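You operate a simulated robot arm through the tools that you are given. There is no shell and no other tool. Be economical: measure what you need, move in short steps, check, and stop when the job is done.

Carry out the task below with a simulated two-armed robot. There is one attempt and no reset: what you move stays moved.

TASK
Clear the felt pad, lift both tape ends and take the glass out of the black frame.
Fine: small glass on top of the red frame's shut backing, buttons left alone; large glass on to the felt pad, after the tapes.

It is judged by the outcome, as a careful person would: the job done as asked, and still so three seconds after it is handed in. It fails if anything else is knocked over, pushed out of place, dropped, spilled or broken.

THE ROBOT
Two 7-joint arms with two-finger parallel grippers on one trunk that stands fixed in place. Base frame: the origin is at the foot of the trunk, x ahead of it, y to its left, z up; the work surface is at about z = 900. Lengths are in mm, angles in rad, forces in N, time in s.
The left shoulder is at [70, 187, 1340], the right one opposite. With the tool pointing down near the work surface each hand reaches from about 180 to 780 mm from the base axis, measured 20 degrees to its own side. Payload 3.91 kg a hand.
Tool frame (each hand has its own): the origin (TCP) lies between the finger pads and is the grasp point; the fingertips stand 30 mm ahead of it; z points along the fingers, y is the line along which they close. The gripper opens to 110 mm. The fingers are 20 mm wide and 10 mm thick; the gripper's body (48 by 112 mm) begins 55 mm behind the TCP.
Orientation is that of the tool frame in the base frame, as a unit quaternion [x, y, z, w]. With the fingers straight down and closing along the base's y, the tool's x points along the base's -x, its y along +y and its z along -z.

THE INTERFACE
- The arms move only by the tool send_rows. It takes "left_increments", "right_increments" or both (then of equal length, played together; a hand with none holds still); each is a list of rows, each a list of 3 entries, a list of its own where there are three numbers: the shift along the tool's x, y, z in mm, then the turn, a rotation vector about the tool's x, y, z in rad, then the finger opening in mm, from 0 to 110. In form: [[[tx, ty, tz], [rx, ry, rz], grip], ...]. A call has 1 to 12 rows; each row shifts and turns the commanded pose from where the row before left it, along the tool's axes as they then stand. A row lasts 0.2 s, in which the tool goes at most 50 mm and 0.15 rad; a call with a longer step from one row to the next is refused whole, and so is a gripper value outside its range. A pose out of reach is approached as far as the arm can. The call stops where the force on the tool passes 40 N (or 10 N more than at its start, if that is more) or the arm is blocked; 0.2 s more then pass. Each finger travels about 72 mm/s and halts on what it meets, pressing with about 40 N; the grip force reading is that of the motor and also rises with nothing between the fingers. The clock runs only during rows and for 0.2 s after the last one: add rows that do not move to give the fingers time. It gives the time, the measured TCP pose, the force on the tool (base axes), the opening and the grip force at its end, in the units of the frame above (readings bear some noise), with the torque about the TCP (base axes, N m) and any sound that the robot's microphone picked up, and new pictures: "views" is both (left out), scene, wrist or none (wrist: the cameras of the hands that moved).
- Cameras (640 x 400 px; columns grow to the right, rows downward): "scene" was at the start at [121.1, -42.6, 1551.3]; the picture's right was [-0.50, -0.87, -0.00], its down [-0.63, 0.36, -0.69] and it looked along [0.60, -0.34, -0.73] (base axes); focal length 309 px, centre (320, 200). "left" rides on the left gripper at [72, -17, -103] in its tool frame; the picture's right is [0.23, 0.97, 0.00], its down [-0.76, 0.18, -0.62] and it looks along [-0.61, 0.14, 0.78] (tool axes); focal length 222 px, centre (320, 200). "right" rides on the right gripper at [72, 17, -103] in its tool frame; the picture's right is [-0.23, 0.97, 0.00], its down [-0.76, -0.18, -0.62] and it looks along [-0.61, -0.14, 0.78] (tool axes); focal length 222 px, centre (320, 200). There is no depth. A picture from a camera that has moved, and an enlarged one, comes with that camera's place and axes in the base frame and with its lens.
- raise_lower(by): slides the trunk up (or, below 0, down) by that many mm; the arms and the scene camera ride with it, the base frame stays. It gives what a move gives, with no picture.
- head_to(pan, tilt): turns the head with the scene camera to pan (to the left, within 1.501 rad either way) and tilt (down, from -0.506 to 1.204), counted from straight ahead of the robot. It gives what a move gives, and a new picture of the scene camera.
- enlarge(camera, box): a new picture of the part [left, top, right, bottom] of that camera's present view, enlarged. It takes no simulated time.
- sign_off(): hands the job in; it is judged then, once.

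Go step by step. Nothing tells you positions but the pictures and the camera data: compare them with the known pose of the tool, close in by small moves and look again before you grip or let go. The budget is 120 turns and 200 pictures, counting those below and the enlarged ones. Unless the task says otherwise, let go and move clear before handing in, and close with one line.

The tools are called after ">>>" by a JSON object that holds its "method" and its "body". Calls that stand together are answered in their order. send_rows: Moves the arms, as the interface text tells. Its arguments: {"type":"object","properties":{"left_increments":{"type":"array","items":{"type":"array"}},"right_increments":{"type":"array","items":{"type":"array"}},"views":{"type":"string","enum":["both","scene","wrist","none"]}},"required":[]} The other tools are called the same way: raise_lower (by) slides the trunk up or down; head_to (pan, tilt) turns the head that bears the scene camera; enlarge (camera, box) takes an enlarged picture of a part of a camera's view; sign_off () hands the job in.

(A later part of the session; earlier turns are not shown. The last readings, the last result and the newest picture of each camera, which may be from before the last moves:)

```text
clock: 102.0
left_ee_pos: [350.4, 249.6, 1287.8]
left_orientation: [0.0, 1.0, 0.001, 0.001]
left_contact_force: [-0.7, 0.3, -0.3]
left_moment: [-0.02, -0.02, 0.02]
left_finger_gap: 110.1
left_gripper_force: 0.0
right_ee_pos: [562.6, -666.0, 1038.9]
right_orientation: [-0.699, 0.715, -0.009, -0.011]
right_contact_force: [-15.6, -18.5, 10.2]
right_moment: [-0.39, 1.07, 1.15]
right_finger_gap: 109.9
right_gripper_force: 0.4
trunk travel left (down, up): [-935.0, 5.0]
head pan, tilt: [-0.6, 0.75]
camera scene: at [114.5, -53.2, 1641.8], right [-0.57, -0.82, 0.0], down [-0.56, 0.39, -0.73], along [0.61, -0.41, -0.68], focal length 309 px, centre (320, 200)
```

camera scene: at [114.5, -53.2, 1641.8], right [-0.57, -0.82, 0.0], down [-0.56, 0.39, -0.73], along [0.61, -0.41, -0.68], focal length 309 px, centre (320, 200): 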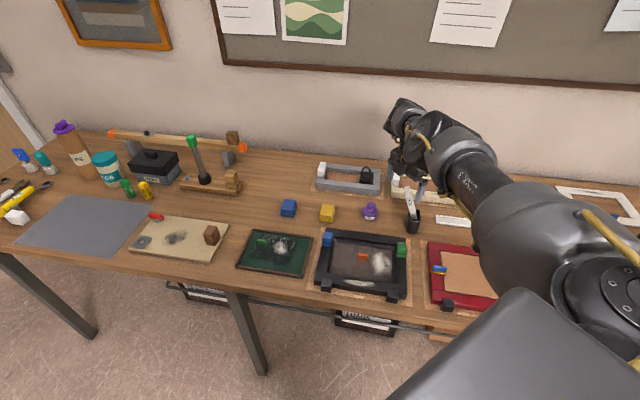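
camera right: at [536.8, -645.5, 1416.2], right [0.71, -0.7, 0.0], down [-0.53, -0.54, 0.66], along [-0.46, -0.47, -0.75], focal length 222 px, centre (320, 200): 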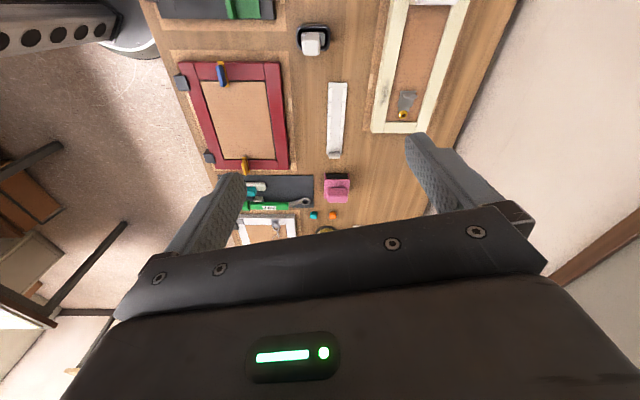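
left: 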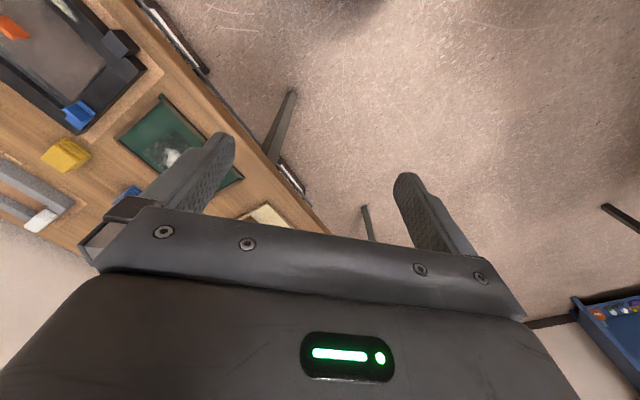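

The hand has touched something—probably the marker jar, since out-of-reach clamping pulled the hand inward. I zoom in.

>>> {"method": "enlarge", "body": {"camera": "scene", "box": [360, 90, 460, 250]}}

>>> {"method": "enlarge", "body": {"camera": "right", "box": [0, 0, 640, 400]}}

```text
2.50 times, centred on (410, 170) of scene
camera zoom: at [114.5, -53.2, 1641.8], right [-0.57, -0.82, 0.0], down [-0.56, 0.39, -0.73], along [0.61, -0.41, -0.68], focal length 772 px, centre (95, 275)
```

zoom: 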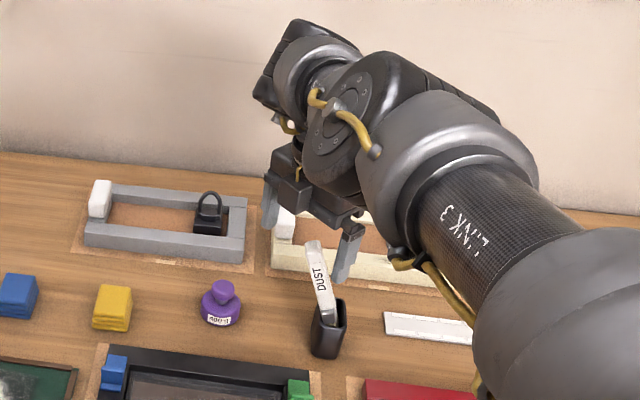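

```text
1.00 times, centred on (320, 200) of right (not enlarged: the box is as wide or as high as the picture)
camera zoom: at [544.0, -734.9, 1144.7], right [-0.97, 0.25, 0.0], down [0.2, 0.77, 0.6], along [0.15, 0.58, -0.8], focal length 222 px, centre (320, 200)
```

zoom: 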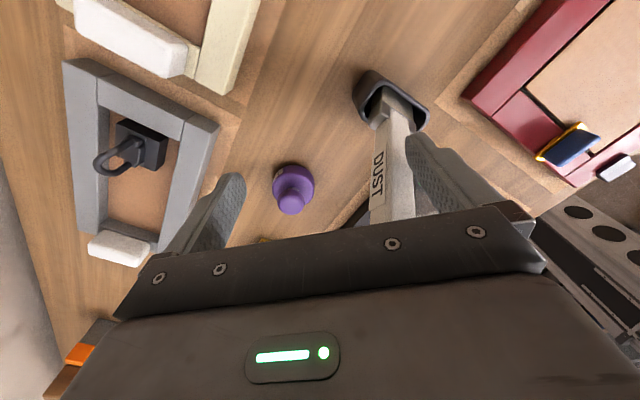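

The brush in the "DUST" jar stands between my fingers against the −x finger. I back off along the way I came a little and lift straight up.

>>> {"method": "send_rows", "body": {"right_increments": [[[6, 5, 0], [0, 0, 0], 110], [[4, 4, -10], [0, 0, 0], 110]], "views": "none"}}

>>> {"method": "enlarge", "body": {"camera": "scene", "box": [380, 120, 444, 240]}}

```text
clock: 102.7
left_ee_pos: [355.3, 252.4, 1286.7]
left_orientation: [0.0, 1.0, 0.0, 0.001]
left_contact_force: [-0.5, 0.2, -0.5]
left_moment: [-0.01, 0.0, -0.02]
left_finger_gap: 110.1
left_gripper_force: 0.0
right_ee_pos: [556.8, -672.1, 1047.8]
right_orientation: [-0.7, 0.714, -0.007, -0.012]
right_contact_force: [0.6, 0.1, -0.1]
right_moment: [-0.03, -0.04, 0.01]
right_finger_gap: 109.8
right_gripper_force: 0.0
trunk travel left (down, up): [-935.0, 5.0]
head pan, tilt: [-0.6, 0.75]
```

```text
3.33 times, centred on (412, 180) of scene
camera zoom: at [121.4, -49.1, 1641.3], right [-0.56, -0.83, 0.0], down [-0.56, 0.38, -0.73], along [0.6, -0.41, -0.68], focal length 1029 px, centre (13, 267)
```

zoom: 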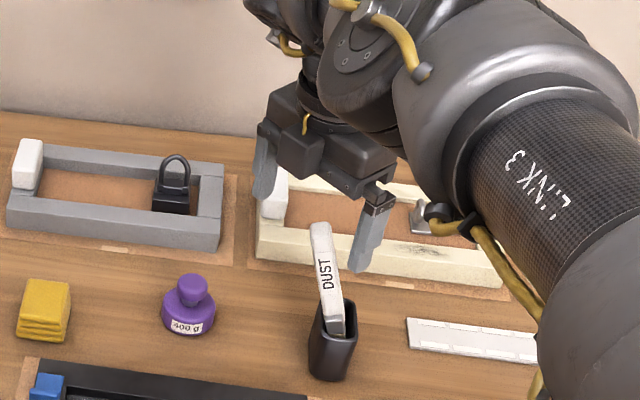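

Freed, and the jar stands where it was. I back away from it, close the fingers to be slim, and turn the yaw to 45° as wanted for the tabs.

>>> {"method": "send_rows", "body": {"right_increments": [[[25, 20, 0], [0, 0, 0], 110], [[25, 20, 0], [0, 0, 0], 110], [[0, 0, 0], [0, 0, 0], 0], [[0, 0, 0], [0, 0, 0], 0], [[0, 0, 0], [0, 0, 0], 0], [[0, 0, 0], [0, 0, 0], 0], [[0, 0, 0], [0, 0, 0.131], 0], [[0, 0, 0], [0, 0, 0.131], 0], [[0, 0, 0], [0, 0, 0.131], 0], [[0, 0, 0], [0, 0, 0.131], 0], [[0, 0, 0], [0, 0, 0.131], 0], [[0, 0, 0], [0, 0, 0.131], 0]], "views": "scene"}}

```text
clock: 105.2
left_ee_pos: [354.7, 251.4, 1286.5]
left_orientation: [0.0, 1.0, 0.0, 0.001]
left_contact_force: [-0.5, -0.1, 0.4]
left_moment: [0.02, 0.03, 0.0]
left_finger_gap: 109.9
left_gripper_force: 0.0
right_ee_pos: [516.4, -721.5, 1050.9]
right_orientation: [-0.371, 0.928, -0.012, -0.009]
right_contact_force: [0.1, -0.6, 0.5]
right_moment: [-0.02, -0.02, -0.01]
right_finger_gap: 0.0
right_gripper_force: 37.9
trunk travel left (down, up): [-935.0, 5.0]
head pan, tilt: [-0.6, 0.75]
camera scene: at [120.2, -49.6, 1641.5], right [-0.56, -0.83, 0.0], down [-0.56, 0.39, -0.73], along [0.6, -0.41, -0.68], focal length 309 px, centre (320, 200)
```

scene: 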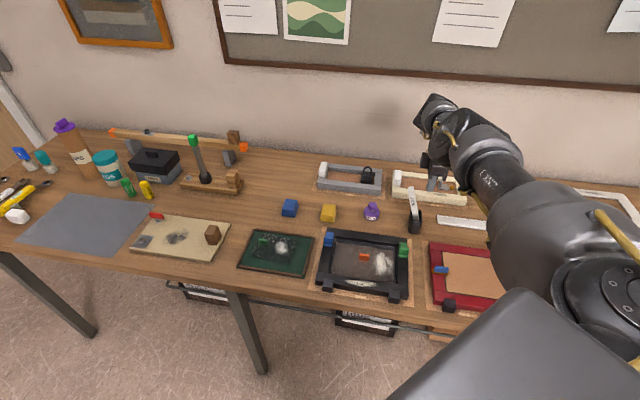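

No limit at yaw 45. I sweep on tangentially past the jar (fingers closed, about 40 mm clear).

>>> {"method": "send_rows", "body": {"right_increments": [[[-30, -8, 0], [0, 0, 0], 0], [[-40, -2, 0], [0, 0, 0], 0], [[-44, 0, 0], [0, 0, 0], 0], [[-44, 3, 0], [0, 0, 0], 0], [[0, 0, 0], [0, 0, 0], 0]], "views": "scene"}}

```text
clock: 106.5
left_ee_pos: [354.7, 255.1, 1285.1]
left_orientation: [0.0, 1.0, -0.001, 0.0]
left_contact_force: [0.2, 1.0, 0.2]
left_moment: [-0.03, 0.01, -0.03]
left_finger_gap: 110.1
left_gripper_force: 0.0
right_ee_pos: [612.8, -598.1, 1057.6]
right_orientation: [-0.372, 0.928, -0.013, -0.009]
right_contact_force: [-0.1, 0.2, -0.7]
right_moment: [-0.04, -0.01, -0.03]
right_finger_gap: 0.1
right_gripper_force: 37.8
right hand out of reach, approached as far as the arm can: row 1, 2, 3, 4
trunk travel left (down, up): [-935.0, 5.0]
head pan, tilt: [-0.6, 0.75]
camera scene: at [121.2, -47.8, 1641.4], right [-0.56, -0.83, 0.0], down [-0.56, 0.38, -0.73], along [0.6, -0.41, -0.68], focal length 309 px, centre (320, 200)
```

scene: 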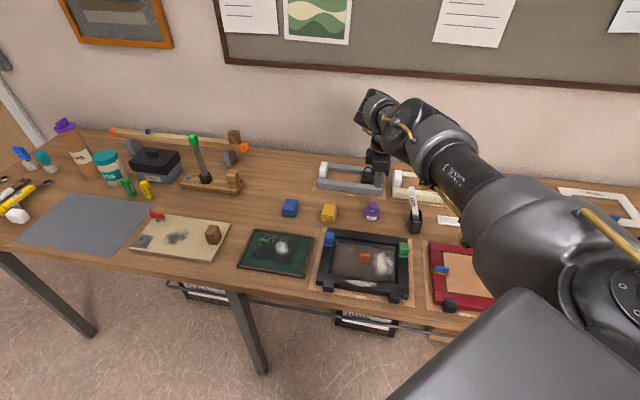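

Past the jar. I keep sweeping left, lowering slightly to respect the posture's plane limit.

>>> {"method": "send_rows", "body": {"right_increments": [[[-42, 7, 8], [0, 0, 0], 0], [[-42, 12, 8], [0, 0, 0], 0], [[-41, 16, 8], [0, 0, 0], 0], [[-40, 19, 6], [0, 0, 0], 0], [[-38, 23, 4], [0, 0, 0], 0], [[-36, 26, 3], [0, 0, 0], 0], [[0, 0, 0], [0, 0, 0], 0]], "views": "both"}}

```text
clock: 108.0
left_ee_pos: [354.2, 251.5, 1287.0]
left_orientation: [0.0, 1.0, 0.0, 0.0]
left_contact_force: [-0.2, 0.2, 1.7]
left_moment: [0.01, -0.03, 0.0]
left_finger_gap: 109.9
left_gripper_force: 0.1
right_ee_pos: [690.9, -334.6, 1021.2]
right_orientation: [-0.373, 0.928, -0.012, -0.008]
right_contact_force: [-0.4, -0.9, 0.5]
right_moment: [0.0, -0.03, 0.02]
right_finger_gap: 0.2
right_gripper_force: 37.5
right hand out of reach, approached as far as the arm can: row 1, 2, 3, 4, 6
trunk travel left (down, up): [-935.0, 5.0]
head pan, tilt: [-0.6, 0.75]
camera scene: at [119.8, -50.5, 1641.5], right [-0.57, -0.82, 0.0], down [-0.56, 0.39, -0.73], along [0.6, -0.41, -0.68], focal length 309 px, centre (320, 200)
camera right: at [627.2, -368.6, 1125.0], right [-0.51, 0.86, -0.02], down [0.68, 0.42, 0.61], along [0.53, 0.29, -0.79], focal length 222 px, centre (320, 200)
```

scene: 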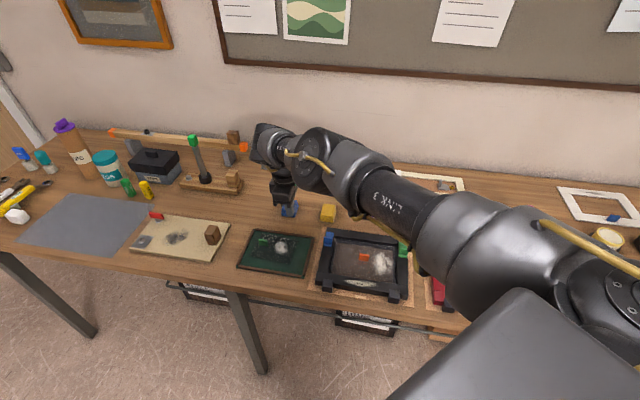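
right: 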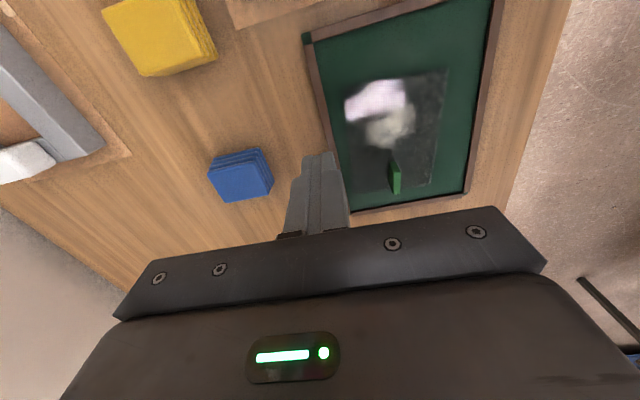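

The right hand is now over the pad area in the new posture. The small glass's tab is near (699, −238); I move above it, level the hand and open the fingers moderately.

>>> {"method": "send_rows", "body": {"right_increments": [[[0, 0, 10], [-0.016, -0.024, 0.02], 50], [[-36, 31, 5], [0, 0, 0], 50], [[-36, 31, 5], [0, 0, 0], 50], [[0, 0, 0], [0, 0, 0], 50], [[0, 0, 0], [0, 0, 0], 50]], "views": "both"}}

```text
clock: 109.2
left_ee_pos: [353.4, 250.3, 1287.8]
left_orientation: [0.0, 1.0, 0.0, 0.0]
left_contact_force: [0.1, -0.1, -0.3]
left_moment: [0.01, 0.01, -0.04]
left_finger_gap: 109.9
left_gripper_force: 0.1
right_ee_pos: [690.8, -233.9, 1001.0]
right_orientation: [-0.362, 0.932, 0.0, 0.0]
right_contact_force: [-0.1, -1.3, -0.3]
right_moment: [-0.01, 0.0, -0.02]
right_finger_gap: 50.1
right_gripper_force: 0.0
right hand out of reach, approached as far as the arm can: row 2, 3
trunk travel left (down, up): [-935.0, 5.0]
head pan, tilt: [-0.6, 0.75]
camera scene: at [120.2, -50.8, 1641.4], right [-0.57, -0.82, 0.0], down [-0.56, 0.39, -0.73], along [0.6, -0.41, -0.68], focal length 309 px, centre (320, 200)
camera right: at [625.6, -269.7, 1104.5], right [-0.49, 0.87, 0.0], down [0.68, 0.38, 0.62], along [0.54, 0.31, -0.78], focal length 222 px, centre (320, 200)
```

scene: 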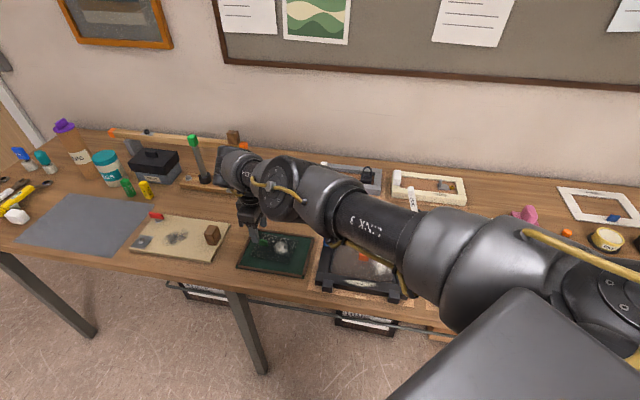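
right: 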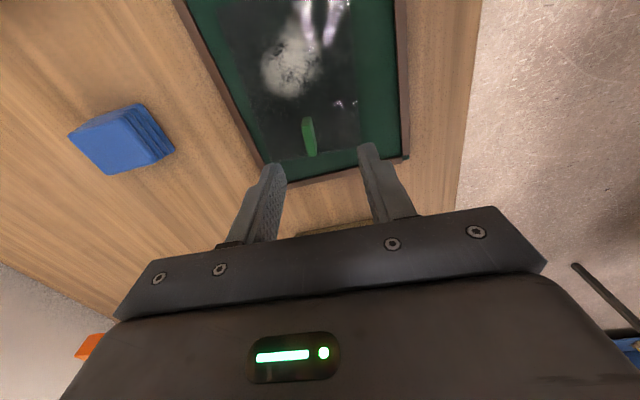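

The tab appears about 11 mm off along the closing axis, with length along the tool x. I shift by that, descend part way and look again.

>>> {"method": "send_rows", "body": {"right_increments": [[[-4, -11, 10], [0, 0, 0], 50], [[0, 0, 22], [0, 0, 0], 50], [[0, 0, 0], [0, 0, 0], 50]], "views": "wrist"}}

>>> {"method": "enlarge", "body": {"camera": "right", "box": [220, 80, 420, 220]}}

```text
clock: 110.0
left_ee_pos: [354.7, 253.0, 1286.7]
left_orientation: [0.0, 1.0, 0.0, 0.0]
left_contact_force: [0.6, -0.2, 0.3]
left_moment: [-0.03, 0.03, -0.01]
left_finger_gap: 110.3
left_gripper_force: 0.1
right_ee_pos: [684.6, -227.6, 978.9]
right_orientation: [-0.363, 0.932, -0.001, 0.0]
right_contact_force: [-0.2, -1.3, 1.1]
right_moment: [0.01, -0.02, -0.05]
right_finger_gap: 49.9
right_gripper_force: 0.0
right hand out of reach, approached as far as the arm can: row 1, 2
trunk travel left (down, up): [-935.0, 5.0]
head pan, tilt: [-0.6, 0.75]
camera right: at [618.5, -263.3, 1081.9], right [-0.49, 0.87, 0.0], down [0.68, 0.39, 0.62], along [0.54, 0.3, -0.78], focal length 222 px, centre (320, 200)
```

right: 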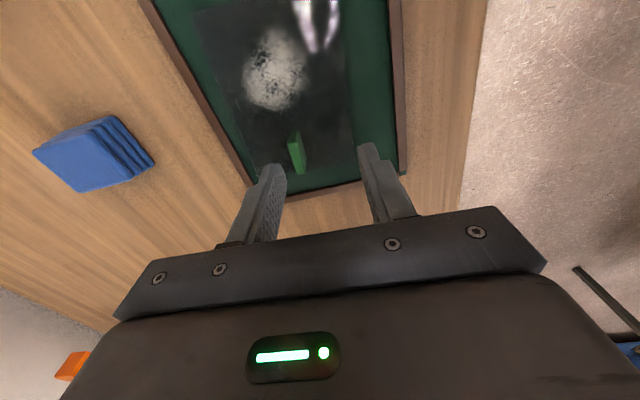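

```text
2.86 times, centred on (320, 150) of right
camera zoom: at [618.5, -263.3, 1081.9], right [-0.49, 0.87, 0.0], down [0.68, 0.39, 0.62], along [0.54, 0.3, -0.78], focal length 635 px, centre (320, 343)
```

zoom: 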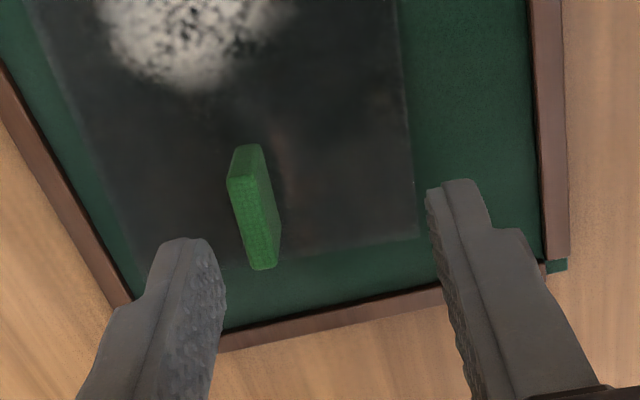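

The tab (27 mm long, top at about z 926) sits 18 mm off along the closing axis, but the arm is at its limit. Tilting the hand in the tab's own plane (about tool y) gains reach without spoiling the grip, so I do that and shift.

>>> {"method": "send_rows", "body": {"right_increments": [[[0, 0, 0], [0, -0.1, 0.05], 50], [[0, 0, 0], [0, -0.1, 0], 50], [[0, -9, 0], [0, 0, 0], 50], [[0, -9.6, 0], [0, 0, 0], 50], [[0, 0, 0], [0, 0, 0], 50]], "views": "wrist"}}

```text
clock: 111.2
left_ee_pos: [354.6, 249.7, 1286.4]
left_orientation: [0.0, 1.0, 0.001, -0.001]
left_contact_force: [-0.1, -0.1, -1.0]
left_moment: [0.01, 0.02, 0.04]
left_finger_gap: 109.8
left_gripper_force: 0.0
right_ee_pos: [695.0, -244.0, 978.4]
right_orientation: [-0.337, 0.936, 0.035, 0.093]
right_contact_force: [1.0, 0.1, -0.4]
right_moment: [-0.02, -0.02, -0.02]
right_finger_gap: 50.1
right_gripper_force: 0.1
trunk travel left (down, up): [-935.0, 5.0]
head pan, tilt: [-0.6, 0.75]
camera right: at [613.8, -288.9, 1065.2], right [-0.45, 0.89, 0.05], down [0.59, 0.26, 0.76], along [0.67, 0.37, -0.65], focal length 222 px, centre (320, 200)
```

right: 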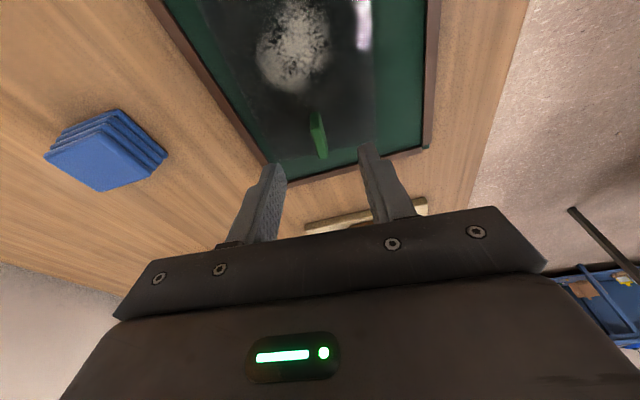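

Now reachable and the tab is centred between the fingers. I descend to grasp height in steps.

>>> {"method": "send_rows", "body": {"right_increments": [[[2.5, 0, 18], [0, 0, 0], 50], [[2.4, 0, 18.5], [0, 0, 0], 50], [[0, 0, 0], [0, 0, 0], 50]], "views": "wrist"}}

>>> {"method": "enlarge", "body": {"camera": "right", "box": [220, 80, 420, 220]}}

```text
clock: 112.0
left_ee_pos: [354.1, 251.9, 1286.4]
left_orientation: [0.0, 1.0, 0.0, 0.0]
left_contact_force: [0.2, -0.7, 0.0]
left_moment: [0.02, 0.01, -0.02]
left_finger_gap: 109.9
left_gripper_force: 0.0
right_ee_pos: [696.3, -242.0, 941.4]
right_orientation: [-0.337, 0.936, 0.035, 0.093]
right_contact_force: [0.9, 0.5, 0.3]
right_moment: [0.03, 0.02, 0.0]
right_finger_gap: 50.4
right_gripper_force: 0.1
trunk travel left (down, up): [-935.0, 5.0]
head pan, tilt: [-0.6, 0.75]
camera right: at [615.7, -287.2, 1028.9], right [-0.45, 0.89, 0.05], down [0.59, 0.26, 0.76], along [0.67, 0.37, -0.65], focal length 222 px, centre (320, 200)
```

right: 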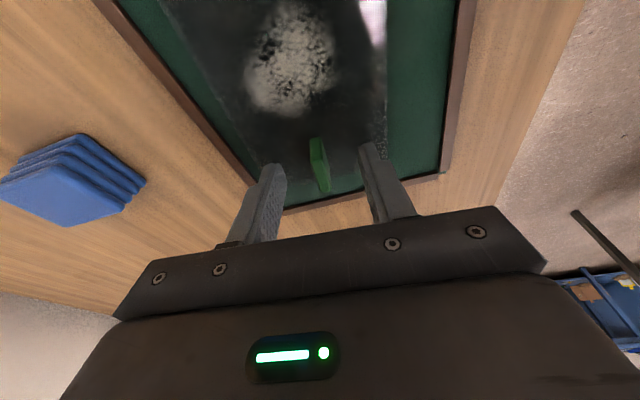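

```text
2.86 times, centred on (320, 150) of right
camera zoom: at [615.7, -287.2, 1028.9], right [-0.45, 0.89, 0.05], down [0.59, 0.26, 0.76], along [0.67, 0.37, -0.65], focal length 635 px, centre (320, 343)
```

zoom: 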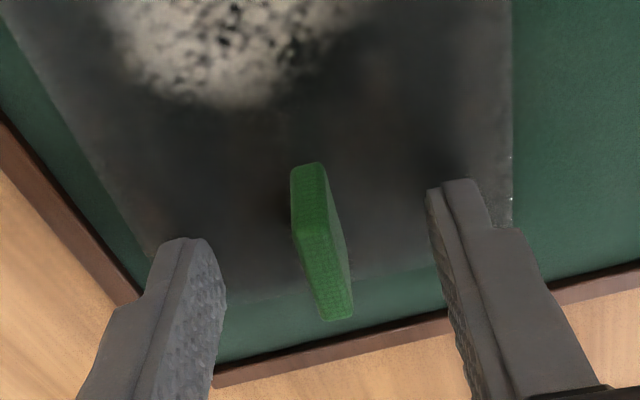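

The tab sits between the fingertips near its middle. I close the fingers.

>>> {"method": "send_rows", "body": {"right_increments": [[[0, 0, 0], [0, 0, 0], 20], [[0, 0, 0], [0, 0, 0], 0], [[0, 0, 0], [0, 0, 0], 0], [[0, 0, 0], [0, 0, 0], 0]], "views": "wrist"}}

```text
clock: 113.0
left_ee_pos: [353.8, 253.9, 1287.1]
left_orientation: [0.0, 1.0, 0.0, -0.001]
left_contact_force: [0.9, -0.6, 0.5]
left_moment: [-0.01, 0.0, 0.02]
left_finger_gap: 110.1
left_gripper_force: 0.0
right_ee_pos: [697.8, -241.1, 942.7]
right_orientation: [-0.338, 0.936, 0.035, 0.093]
right_contact_force: [-0.1, 0.8, -0.3]
right_moment: [-0.03, 0.01, 0.05]
right_finger_gap: 6.8
right_gripper_force: 39.9
trunk travel left (down, up): [-935.0, 5.0]
head pan, tilt: [-0.6, 0.75]
camera right: at [616.1, -286.2, 1029.2], right [-0.45, 0.89, 0.05], down [0.59, 0.26, 0.76], along [0.67, 0.37, -0.65], focal length 222 px, centre (320, 200)
```

right: 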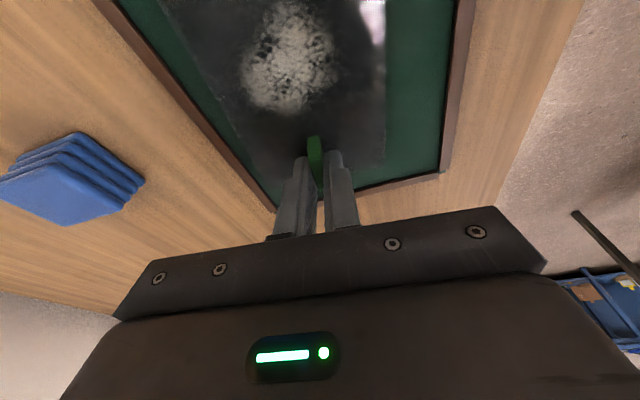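

Gripped (6.8 mm). I lift straight up.

>>> {"method": "send_rows", "body": {"right_increments": [[[-1, 0, -5], [0, 0, 0], 0], [[-3.5, 0, -17], [0, 0, 0], 0], [[-3.5, 0, -17], [0, 0, 0], 0], [[0, 0, 0], [0, 0, 0], 0]], "views": "both"}}

```text
clock: 114.0
left_ee_pos: [354.7, 253.9, 1287.2]
left_orientation: [0.001, 1.0, 0.0, 0.0]
left_contact_force: [0.2, 0.3, 0.2]
left_moment: [0.0, 0.01, 0.01]
left_finger_gap: 110.3
left_gripper_force: 0.1
right_ee_pos: [698.2, -241.8, 982.8]
right_orientation: [-0.339, 0.936, 0.034, 0.092]
right_contact_force: [0.2, -0.2, -0.7]
right_moment: [0.0, -0.02, -0.01]
right_finger_gap: 7.1
right_gripper_force: 39.7
trunk travel left (down, up): [-935.0, 5.0]
head pan, tilt: [-0.6, 0.75]
camera scene: at [120.5, -48.9, 1641.5], right [-0.56, -0.83, 0.0], down [-0.56, 0.39, -0.73], along [0.6, -0.41, -0.68], focal length 309 px, centre (320, 200)
camera right: at [616.4, -286.5, 1069.7], right [-0.45, 0.89, 0.05], down [0.59, 0.26, 0.76], along [0.67, 0.37, -0.65], focal length 222 px, centre (320, 200)
```

scene: 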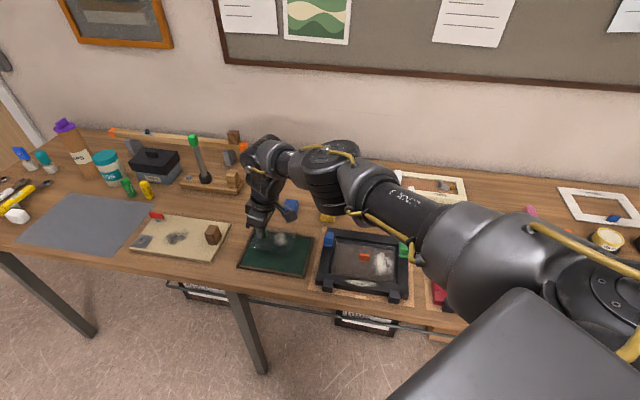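
right: 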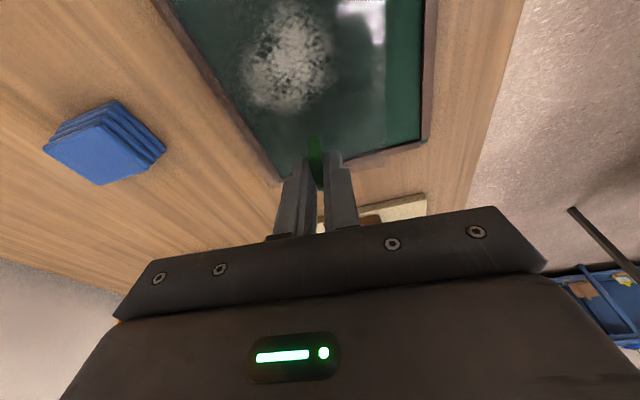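

The glass is up and level. I raise a little more and carry it along the bench toward the red frame, keeping the hand orientation, in checked segments.

>>> {"method": "send_rows", "body": {"right_increments": [[[-5, 0, -24.5], [0, 0, 0], 0], [[29, -3.3, -5.9], [0, 0, 0], 0], [[39, -4.4, -7.8], [0, 0, 0], 0], [[39, -4.4, -7.8], [0, 0, 0], 0], [[0, 0, 0], [0, 0, 0], 0]], "views": "scene"}}

```text
clock: 115.2
left_ee_pos: [356.5, 253.6, 1286.5]
left_orientation: [0.0, 1.0, -0.001, 0.0]
left_contact_force: [-0.2, -0.7, 0.5]
left_moment: [-0.03, -0.02, 0.0]
left_finger_gap: 109.7
left_gripper_force: 0.1
right_ee_pos: [621.9, -319.3, 1007.6]
right_orientation: [-0.338, 0.936, 0.034, 0.092]
right_contact_force: [-1.2, 0.2, -1.2]
right_moment: [0.01, 0.01, 0.0]
right_finger_gap: 6.9
right_gripper_force: 40.0
trunk travel left (down, up): [-935.0, 5.0]
head pan, tilt: [-0.6, 0.75]
camera scene: at [120.8, -48.5, 1641.5], right [-0.56, -0.83, 0.0], down [-0.56, 0.38, -0.73], along [0.6, -0.41, -0.68], focal length 309 px, centre (320, 200)
```

scene: 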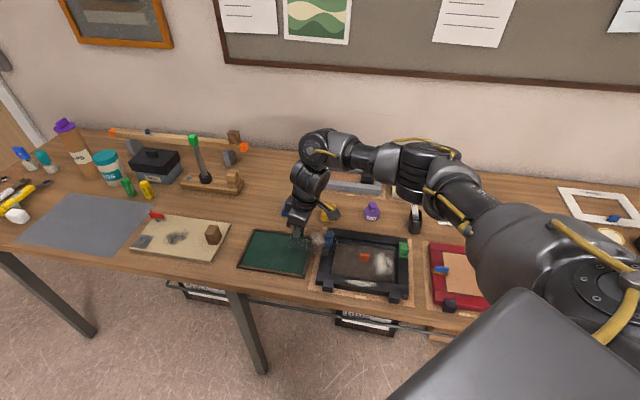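

No limit trouble; I continue in the same direction.

>>> {"method": "send_rows", "body": {"right_increments": [[[39, -4.4, -8.5], [0, 0, 0], 0], [[39, -4.4, -8.5], [0, 0, 0], 0], [[39, -4.4, -8], [0, 0, 0], 0], [[39, -4.4, -8], [0, 0, 0], 0], [[0, 0, 0], [0, 0, 0], 0]], "views": "scene"}}

```text
clock: 116.5
left_ee_pos: [354.8, 251.6, 1287.5]
left_orientation: [0.0, 1.0, 0.0, 0.0]
left_contact_force: [-0.7, -1.1, -0.4]
left_moment: [0.01, 0.0, 0.02]
left_finger_gap: 109.6
left_gripper_force: 0.2
right_ee_pos: [511.1, -436.4, 1008.7]
right_orientation: [-0.338, 0.936, 0.034, 0.094]
right_contact_force: [0.1, -0.3, 0.3]
right_moment: [0.02, -0.02, -0.05]
right_finger_gap: 6.7
right_gripper_force: 39.9
trunk travel left (down, up): [-935.0, 5.0]
head pan, tilt: [-0.6, 0.75]
camera scene: at [120.4, -49.8, 1641.4], right [-0.57, -0.82, 0.0], down [-0.56, 0.39, -0.73], along [0.6, -0.41, -0.68], focal length 309 px, centre (320, 200)
```

scene: 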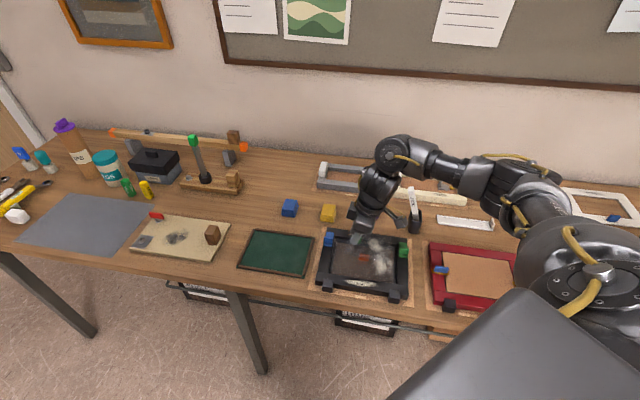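

Going well. Continuing toward the red frame.

>>> {"method": "send_rows", "body": {"right_increments": [[[39, -4.4, -8], [0, 0, 0], 0], [[39, -4.4, -8], [0, 0, 0], 0], [[39, -4.4, -8], [0, 0, 0], 0], [[39, -4.4, -8], [0, 0, 0], 0], [[39, -4.4, -8], [0, 0, 0], 0], [[0, 0, 0], [0, 0, 0], 0]], "views": "none"}}

>>> {"method": "head_to", "body": {"pan": -1.15, "tilt": 0.9}}

```text
clock: 117.8
left_ee_pos: [355.6, 252.2, 1286.4]
left_orientation: [0.0, 1.0, 0.0, -0.001]
left_contact_force: [0.5, 0.3, 0.2]
left_moment: [0.02, 0.05, 0.0]
left_finger_gap: 110.0
left_gripper_force: 0.0
right_ee_pos: [371.1, -578.8, 1008.5]
right_orientation: [-0.339, 0.936, 0.034, 0.092]
right_contact_force: [-0.1, -0.3, -0.4]
right_moment: [0.01, -0.02, -0.01]
right_finger_gap: 7.1
right_gripper_force: 39.8
trunk travel left (down, up): [-935.0, 5.0]
head pan, tilt: [-0.6, 0.75]
```

```text
clock: 118.8
left_ee_pos: [354.5, 252.6, 1286.7]
left_orientation: [0.001, 1.0, -0.001, 0.0]
left_contact_force: [-0.4, -0.2, -0.8]
left_moment: [-0.01, 0.01, 0.0]
left_finger_gap: 110.1
left_gripper_force: 0.1
right_ee_pos: [370.6, -580.1, 1010.2]
right_orientation: [-0.338, 0.936, 0.034, 0.094]
right_contact_force: [-0.5, 0.4, -0.7]
right_moment: [0.03, 0.01, 0.02]
right_finger_gap: 6.5
right_gripper_force: 40.3
trunk travel left (down, up): [-935.0, 5.0]
head pan, tilt: [-1.15, 0.901]
camera scene: at [82.2, -72.0, 1629.6], right [-0.91, -0.41, 0.0], down [-0.32, 0.72, -0.62], along [0.25, -0.57, -0.78], focal length 309 px, centre (320, 200)
```

scene: 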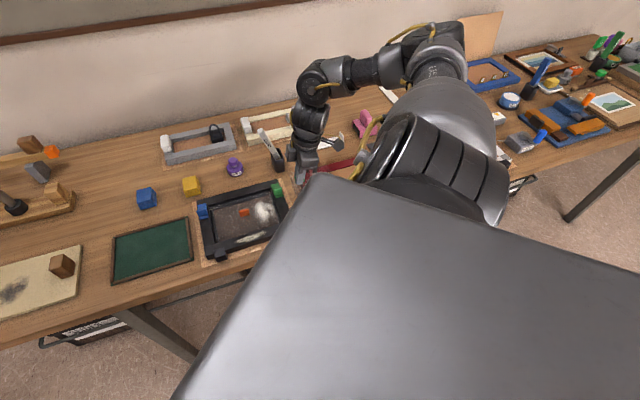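

The trunk hides the red frame at this pan. I move on over the red frame with the yaw trimmed to it and look through the wrist camera.

>>> {"method": "send_rows", "body": {"right_increments": [[[39, -4.4, -8], [0, 0, 0], 0], [[39, -4.4, -8], [0, 0, 0], 0], [[0, 0, 0], [0, 0, 0], 0]], "views": "wrist"}}

>>> {"method": "head_to", "body": {"pan": -0.85, "tilt": 0.9}}

```text
clock: 119.6
left_ee_pos: [355.3, 251.3, 1285.8]
left_orientation: [0.0, 1.0, 0.0, -0.001]
left_contact_force: [1.0, 0.1, -0.3]
left_moment: [-0.02, 0.02, 0.02]
left_finger_gap: 110.0
left_gripper_force: 0.0
right_ee_pos: [316.6, -638.8, 1009.4]
right_orientation: [-0.339, 0.936, 0.034, 0.092]
right_contact_force: [0.6, 0.0, -1.4]
right_moment: [0.02, 0.01, 0.01]
right_finger_gap: 6.7
right_gripper_force: 40.0
trunk travel left (down, up): [-935.0, 5.0]
head pan, tilt: [-1.15, 0.901]
camera right: at [235.6, -683.6, 1096.3], right [-0.45, 0.89, 0.05], down [0.59, 0.26, 0.76], along [0.67, 0.37, -0.65], focal length 222 px, centre (320, 200)
```

right: 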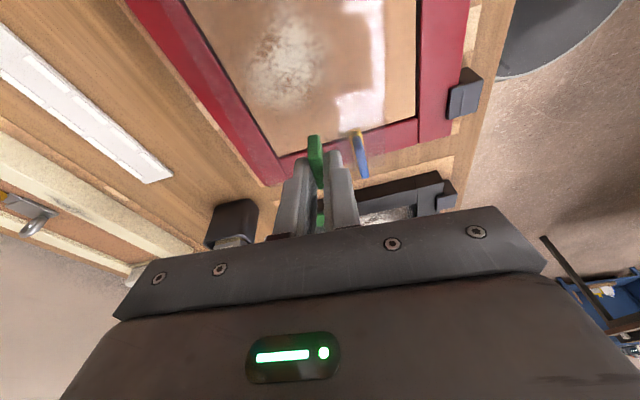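

```text
clock: 120.4
left_ee_pos: [354.9, 252.6, 1287.1]
left_orientation: [0.0, 1.0, 0.001, -0.001]
left_contact_force: [0.0, 0.5, 0.1]
left_moment: [0.0, 0.03, 0.03]
left_finger_gap: 110.2
left_gripper_force: 0.1
right_ee_pos: [315.7, -638.4, 1010.6]
right_orientation: [-0.339, 0.936, 0.034, 0.092]
right_contact_force: [-1.1, 1.1, -1.6]
right_moment: [0.02, 0.0, -0.01]
right_finger_gap: 7.0
right_gripper_force: 40.3
trunk travel left (down, up): [-935.0, 5.0]
head pan, tilt: [-0.85, 0.901]
camera scene: at [101.7, -59.4, 1629.5], right [-0.75, -0.66, 0.0], down [-0.52, 0.59, -0.62], along [0.41, -0.47, -0.78], focal length 309 px, centre (320, 200)
```

scene: 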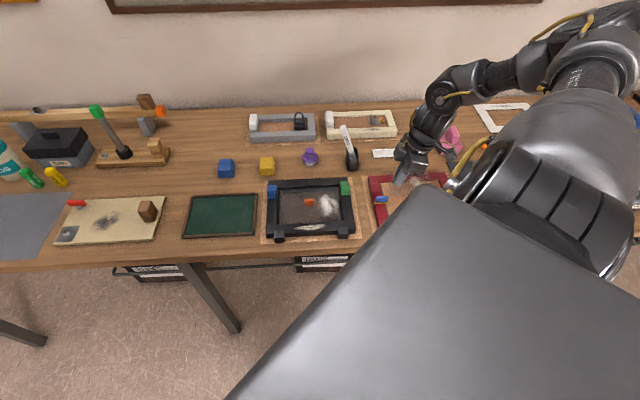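

The glass hangs over the red frame; its centre needs to go about 29 mm further. I shift and descend to just above, then look.

>>> {"method": "send_rows", "body": {"right_increments": [[[28, 3, -5.6], [0, 0, 0], 0], [[4, 0, 19.5], [0, 0, 0], 0], [[4, 0, 19.5], [0, 0, 0], 0], [[0, 0, 0], [0, 0, 0], 0]], "views": "wrist"}}

>>> {"method": "enlarge", "body": {"camera": "right", "box": [120, 0, 480, 225]}}

```text
clock: 121.4
left_ee_pos: [353.3, 252.1, 1286.6]
left_orientation: [0.0, 1.0, 0.0, 0.0]
left_contact_force: [-0.4, 0.2, -0.2]
left_moment: [0.02, 0.04, -0.01]
left_finger_gap: 109.9
left_gripper_force: 0.1
right_ee_pos: [289.5, -654.0, 969.3]
right_orientation: [-0.338, 0.936, 0.035, 0.092]
right_contact_force: [-0.1, 0.1, -1.1]
right_moment: [-0.01, -0.03, 0.01]
right_finger_gap: 6.8
right_gripper_force: 40.5
trunk travel left (down, up): [-935.0, 5.0]
head pan, tilt: [-0.85, 0.901]
camera right: at [209.8, -698.9, 1056.6], right [-0.45, 0.89, 0.05], down [0.59, 0.26, 0.76], along [0.67, 0.37, -0.65], focal length 222 px, centre (320, 200)
```

right: 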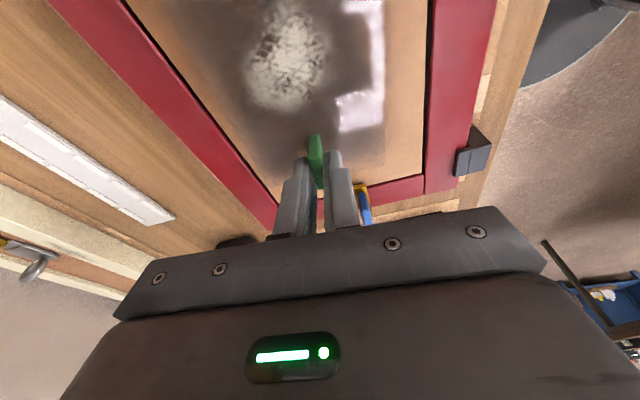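

```text
1.78 times, centred on (300, 112) of right
camera zoom: at [209.8, -698.9, 1056.6], right [-0.45, 0.89, 0.05], down [0.59, 0.26, 0.76], along [0.67, 0.37, -0.65], focal length 395 px, centre (356, 356)
```

zoom: 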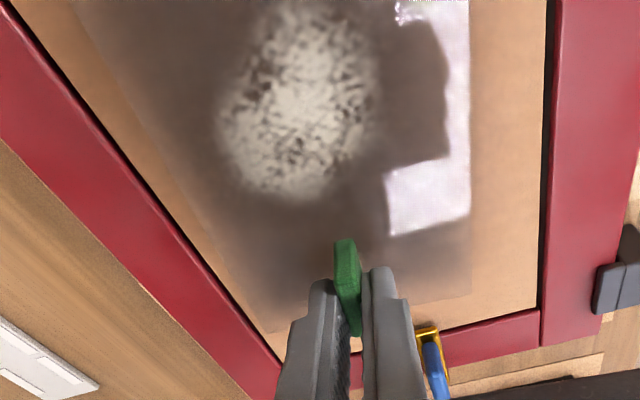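

The glass hangs level over the backing, slightly off-centre; I trim by 7 mm each way and lower in small steps watching the force.

>>> {"method": "send_rows", "body": {"right_increments": [[[-7, 7, 1.4], [0, 0, 0], 0], [[1, 0, 5], [0, 0, 0], 0], [[1, 0, 5], [0, 0, 0], 0], [[0, 0, 0], [0, 0, 0], 0]], "views": "none"}}

>>> {"method": "enlarge", "body": {"camera": "right", "box": [120, 0, 480, 225]}}

```text
clock: 122.4
left_ee_pos: [353.7, 253.6, 1287.2]
left_orientation: [-0.001, 1.0, -0.001, -0.001]
left_contact_force: [-0.2, -0.2, 0.6]
left_moment: [-0.01, 0.01, 0.0]
left_finger_gap: 110.2
left_gripper_force: 0.0
right_ee_pos: [293.1, -644.2, 960.9]
right_orientation: [-0.338, 0.936, 0.033, 0.092]
right_contact_force: [0.6, -1.0, 10.5]
right_moment: [-0.33, 0.24, -0.01]
right_finger_gap: 7.0
right_gripper_force: 40.0
trunk travel left (down, up): [-935.0, 5.0]
head pan, tilt: [-0.85, 0.901]
```

```text
1.78 times, centred on (300, 112) of right
camera zoom: at [211.1, -688.8, 1047.8], right [-0.45, 0.89, 0.04], down [0.59, 0.26, 0.76], along [0.67, 0.37, -0.65], focal length 395 px, centre (356, 356)
```

zoom: 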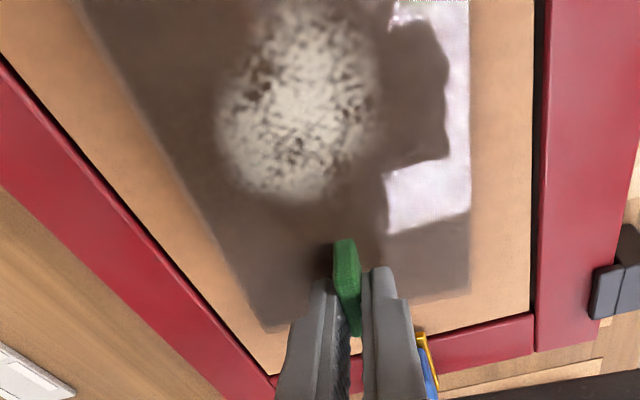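

The glass rests on the backing (10 N), well inside the rails and away from the buttons. I ease up half a millimetre and open the fingers.

>>> {"method": "send_rows", "body": {"right_increments": [[[-0.1, 0, -0.6], [0, 0, 0], 0], [[0, 0, 0], [0, 0, 0], 15], [[0, 0, 0], [0, 0, 0], 30], [[0, 0, 0], [0, 0, 0], 30]], "views": "none"}}

>>> {"method": "enlarge", "body": {"camera": "right", "box": [120, 0, 480, 225]}}

```text
clock: 123.4
left_ee_pos: [354.1, 251.1, 1286.6]
left_orientation: [0.0, 1.0, -0.001, 0.0]
left_contact_force: [0.2, -0.3, 0.5]
left_moment: [0.03, 0.03, 0.0]
left_finger_gap: 109.8
left_gripper_force: 0.0
right_ee_pos: [292.5, -644.0, 959.3]
right_orientation: [-0.338, 0.936, 0.034, 0.093]
right_contact_force: [-0.2, 1.1, -0.7]
right_moment: [0.01, 0.02, 0.02]
right_finger_gap: 29.8
right_gripper_force: 0.0
trunk travel left (down, up): [-935.0, 5.0]
head pan, tilt: [-0.85, 0.901]
```

```text
1.78 times, centred on (300, 112) of right
camera zoom: at [211.4, -689.0, 1046.8], right [-0.45, 0.89, 0.05], down [0.59, 0.26, 0.76], along [0.67, 0.37, -0.65], focal length 395 px, centre (356, 356)
```

zoom: 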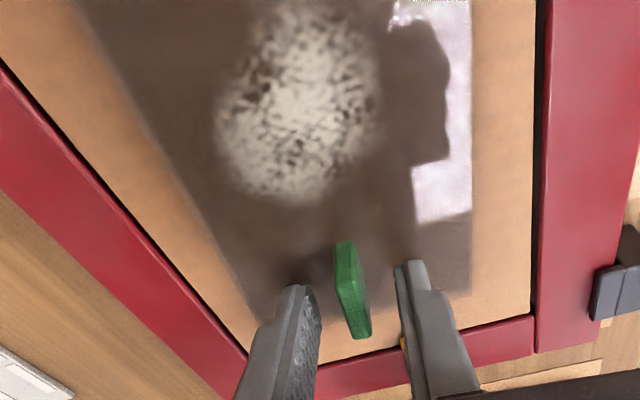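

Released and the small glass stays in place. I lift off, level the hand, and go over the black frame's green tape end for a close look.

>>> {"method": "send_rows", "body": {"right_increments": [[[-4, 0, -19.5], [0, 0, 0], 30], [[-7, 0, -34], [0, 0, 0], 30], [[-3, 0, -15], [0, 0, 0], 30], [[0, 0, 0], [0, 0.1, 0], 40], [[0, 0, 0], [0, 0.1, -0.07], 40], [[-39, -5, 0], [0, 0, 0], 40], [[-39, -5, 0], [0, 0, 0], 40], [[-39, -5, 0], [0, 0, 0], 40], [[0, 0, 0], [0, 0, 0], 40]], "views": "both"}}

>>> {"method": "enlarge", "body": {"camera": "right", "box": [160, 0, 480, 200]}}

```text
clock: 125.4
left_ee_pos: [352.9, 251.7, 1287.1]
left_orientation: [0.0, 1.0, 0.0, 0.001]
left_contact_force: [0.9, 0.0, 1.0]
left_moment: [0.0, -0.02, -0.04]
left_finger_gap: 110.5
left_gripper_force: 0.0
right_ee_pos: [388.8, -573.4, 1030.5]
right_orientation: [-0.371, 0.928, -0.001, 0.0]
right_contact_force: [-0.3, -0.5, 0.7]
right_moment: [0.03, -0.01, 0.02]
right_finger_gap: 39.9
right_gripper_force: 0.0
trunk travel left (down, up): [-935.0, 5.0]
head pan, tilt: [-0.85, 0.901]
camera scene: at [100.5, -59.2, 1629.7], right [-0.75, -0.66, 0.0], down [-0.52, 0.59, -0.62], along [0.41, -0.47, -0.78], focal length 309 px, centre (320, 200)
camera right: at [323.7, -611.3, 1133.9], right [-0.51, 0.86, 0.0], down [0.67, 0.4, 0.62], along [0.54, 0.32, -0.78], focal length 222 px, centre (320, 200)
```

scene: 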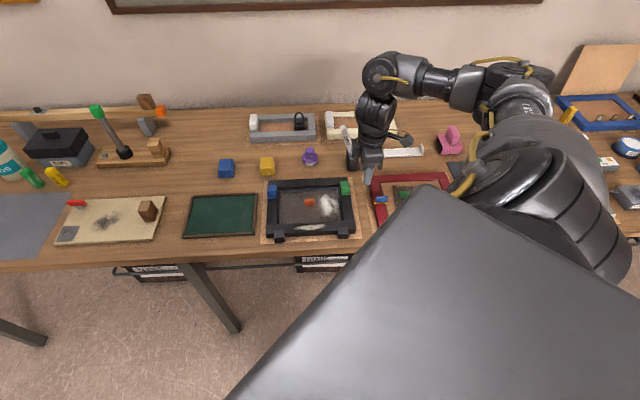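
right: 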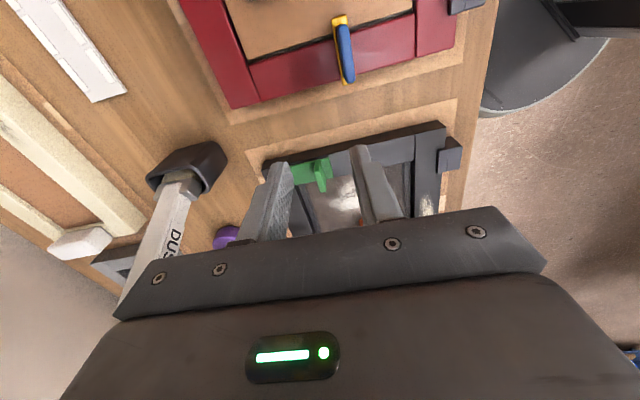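

```text
2.00 times, centred on (320, 100) of right
camera zoom: at [323.7, -611.3, 1133.9], right [-0.51, 0.86, 0.0], down [0.67, 0.4, 0.62], along [0.54, 0.32, -0.78], focal length 444 px, centre (320, 400)
```

zoom: 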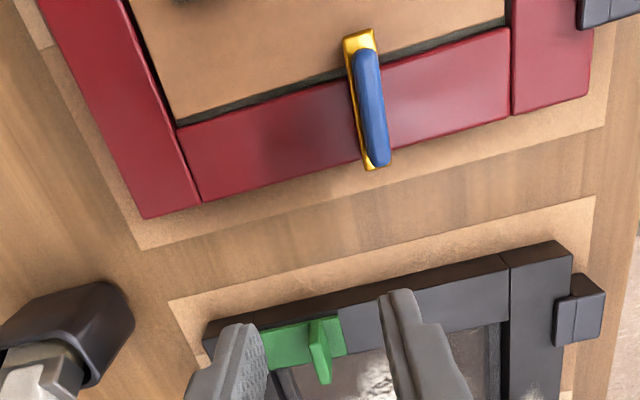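

I see the green tape: a plate along the rail with an upright tab. I centre over the tab and look closer.

>>> {"method": "send_rows", "body": {"right_increments": [[[-30, -10, 15], [0, 0, 0], 40], [[-8, -4, 10], [0, 0, 0], 40], [[0, 0, 0], [0, 0, 0], 40]], "views": "none"}}

>>> {"method": "enlarge", "body": {"camera": "right", "box": [200, 60, 440, 210]}}

```text
clock: 126.2
left_ee_pos: [352.2, 251.8, 1288.0]
left_orientation: [0.0, 1.0, 0.0, 0.001]
left_contact_force: [-0.8, -0.9, 0.4]
left_moment: [0.0, 0.0, -0.02]
left_finger_gap: 110.3
left_gripper_force: 0.1
right_ee_pos: [422.2, -558.4, 1004.8]
right_orientation: [-0.374, 0.928, 0.0, 0.001]
right_contact_force: [-0.2, 0.0, -0.1]
right_moment: [-0.01, -0.02, 0.01]
right_finger_gap: 40.0
right_gripper_force: 0.0
trunk travel left (down, up): [-935.0, 5.0]
head pan, tilt: [-0.85, 0.901]
```

```text
2.67 times, centred on (320, 135) of right
camera zoom: at [359.3, -595.5, 1108.6], right [-0.51, 0.86, 0.0], down [0.67, 0.4, 0.62], along [0.54, 0.32, -0.78], focal length 592 px, centre (320, 373)
```

zoom: 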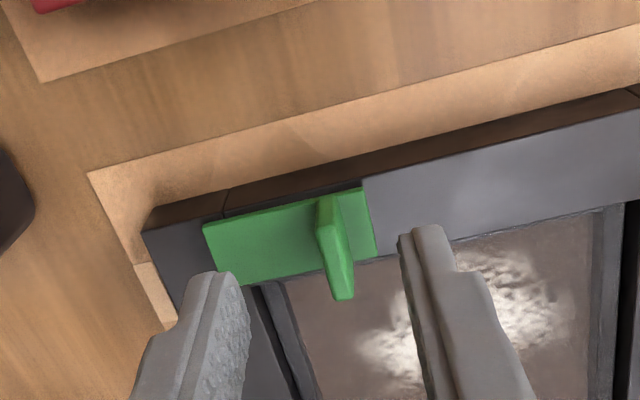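

The tab rises from the plate's near end; the plate looks hinged/stuck on its far end. I centre on the tab, descend and check.

>>> {"method": "send_rows", "body": {"right_increments": [[[-17, 2, 15], [0, 0, 0], 40], [[0, 0, 20], [0, 0, 0], 40], [[0, 0, 7], [0, 0, 0], 40], [[0, 0, 0], [0, 0, 0], 40]], "views": "none"}}

>>> {"method": "enlarge", "body": {"camera": "right", "box": [200, 60, 440, 210]}}

```text
clock: 127.2
left_ee_pos: [355.0, 253.5, 1286.7]
left_orientation: [0.0, 1.0, 0.0, 0.0]
left_contact_force: [0.2, 0.0, -0.5]
left_moment: [-0.02, -0.01, 0.01]
left_finger_gap: 110.0
left_gripper_force: 0.1
right_ee_pos: [435.6, -545.0, 962.7]
right_orientation: [-0.372, 0.928, -0.001, 0.0]
right_contact_force: [-0.5, -0.1, -0.2]
right_moment: [-0.05, -0.02, 0.0]
right_finger_gap: 40.1
right_gripper_force: 0.2
trunk travel left (down, up): [-935.0, 5.0]
head pan, tilt: [-0.85, 0.901]
```

```text
2.67 times, centred on (320, 135) of right
camera zoom: at [371.8, -581.5, 1066.4], right [-0.51, 0.86, 0.0], down [0.67, 0.4, 0.62], along [0.54, 0.32, -0.78], focal length 592 px, centre (320, 373)
```

zoom: 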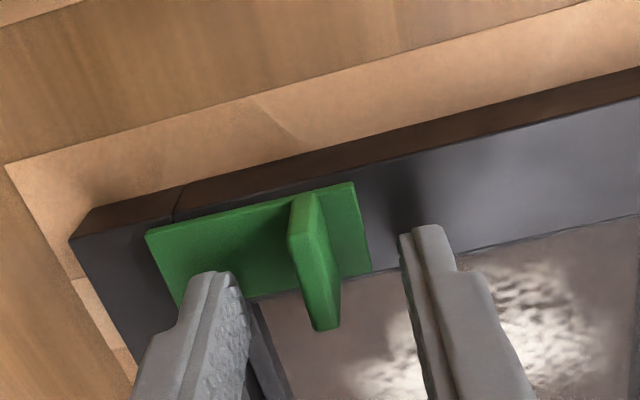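

The fingertips straddle the tab. I close on it.

>>> {"method": "send_rows", "body": {"right_increments": [[[0, 0, 2], [0, 0, 0], 25], [[0, 0, 0], [0, 0, 0], 0], [[0, 0, 0], [0, 0, 0], 0], [[0, 0, 0], [0, 0, 0], 0]], "views": "none"}}

>>> {"method": "send_rows", "body": {"right_increments": [[[0, 0, -3], [0, 0, 0], 0], [[0, 0, 0], [0, 0, 0], 0]], "views": "wrist"}}

```text
clock: 128.2
left_ee_pos: [353.9, 252.5, 1287.6]
left_orientation: [0.001, 1.0, 0.0, 0.0]
left_contact_force: [0.3, 0.2, -0.7]
left_moment: [0.0, 0.03, -0.02]
left_finger_gap: 110.1
left_gripper_force: 0.0
right_ee_pos: [435.2, -544.9, 960.2]
right_orientation: [-0.374, 0.928, 0.001, -0.002]
right_contact_force: [-5.6, 5.5, -9.3]
right_moment: [0.44, 0.53, 0.62]
right_finger_gap: 6.3
right_gripper_force: 45.3
trunk travel left (down, up): [-935.0, 5.0]
head pan, tilt: [-0.85, 0.901]
```

```text
clock: 128.8
left_ee_pos: [354.8, 251.6, 1286.7]
left_orientation: [0.001, 1.0, 0.0, -0.001]
left_contact_force: [-0.8, 0.9, 0.1]
left_moment: [-0.04, -0.01, -0.03]
left_finger_gap: 110.0
left_gripper_force: 0.0
right_ee_pos: [434.8, -544.4, 962.8]
right_orientation: [-0.373, 0.928, -0.001, -0.001]
right_contact_force: [-6.3, 6.8, -16.5]
right_moment: [0.36, 1.25, 0.78]
right_finger_gap: 7.3
right_gripper_force: 45.1
trunk travel left (down, up): [-935.0, 5.0]
head pan, tilt: [-0.85, 0.901]
camera right: at [371.7, -582.2, 1066.1], right [-0.51, 0.86, 0.0], down [0.67, 0.4, 0.62], along [0.53, 0.32, -0.78], focal length 222 px, centre (320, 200)
```

right: 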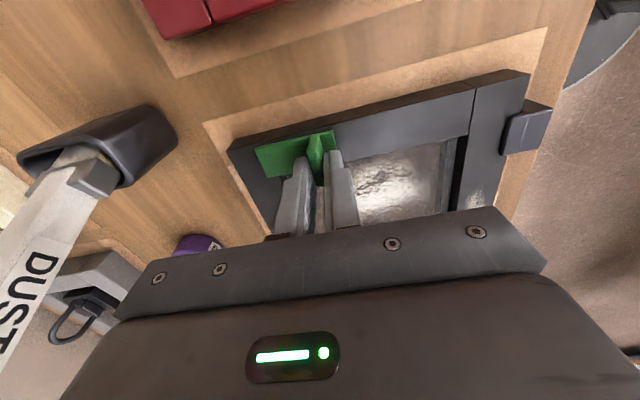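

The pull meets a springy resistance with a torque suggesting the plate is hinged at its wall-side end. I follow that arc: rotate about tool x while moving up and toward the wall.

>>> {"method": "send_rows", "body": {"right_increments": [[[0, -3, 0], [-0.08, 0, 0], 0], [[0, -1.9, -2], [-0.05, 0, 0], 0], [[0, 0, 0], [0, 0, 0], 0]], "views": "none"}}

>>> {"method": "enlarge", "body": {"camera": "right", "box": [220, 100, 380, 220]}}

```text
clock: 129.6
left_ee_pos: [354.6, 252.4, 1287.3]
left_orientation: [0.0, 1.0, 0.0, 0.0]
left_contact_force: [-0.2, -0.2, 0.0]
left_moment: [-0.02, 0.0, 0.01]
left_finger_gap: 110.0
left_gripper_force: 0.0
right_ee_pos: [438.3, -547.4, 965.7]
right_orientation: [-0.372, 0.926, 0.059, -0.025]
right_contact_force: [-10.1, 10.1, -12.9]
right_moment: [0.35, 1.29, 0.85]
right_finger_gap: 6.0
right_gripper_force: 45.1
trunk travel left (down, up): [-935.0, 5.0]
head pan, tilt: [-0.85, 0.901]
```

```text
3.33 times, centred on (300, 160) of right
camera zoom: at [383.8, -594.9, 1070.5], right [-0.5, 0.85, 0.13], down [0.73, 0.34, 0.59], along [0.46, 0.39, -0.8], focal length 740 px, centre (387, 333)
```

zoom: 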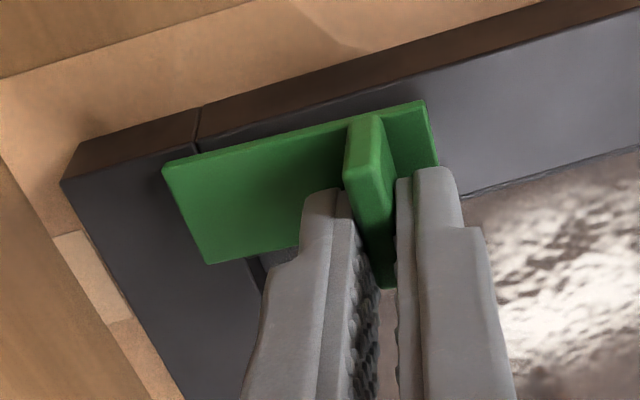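

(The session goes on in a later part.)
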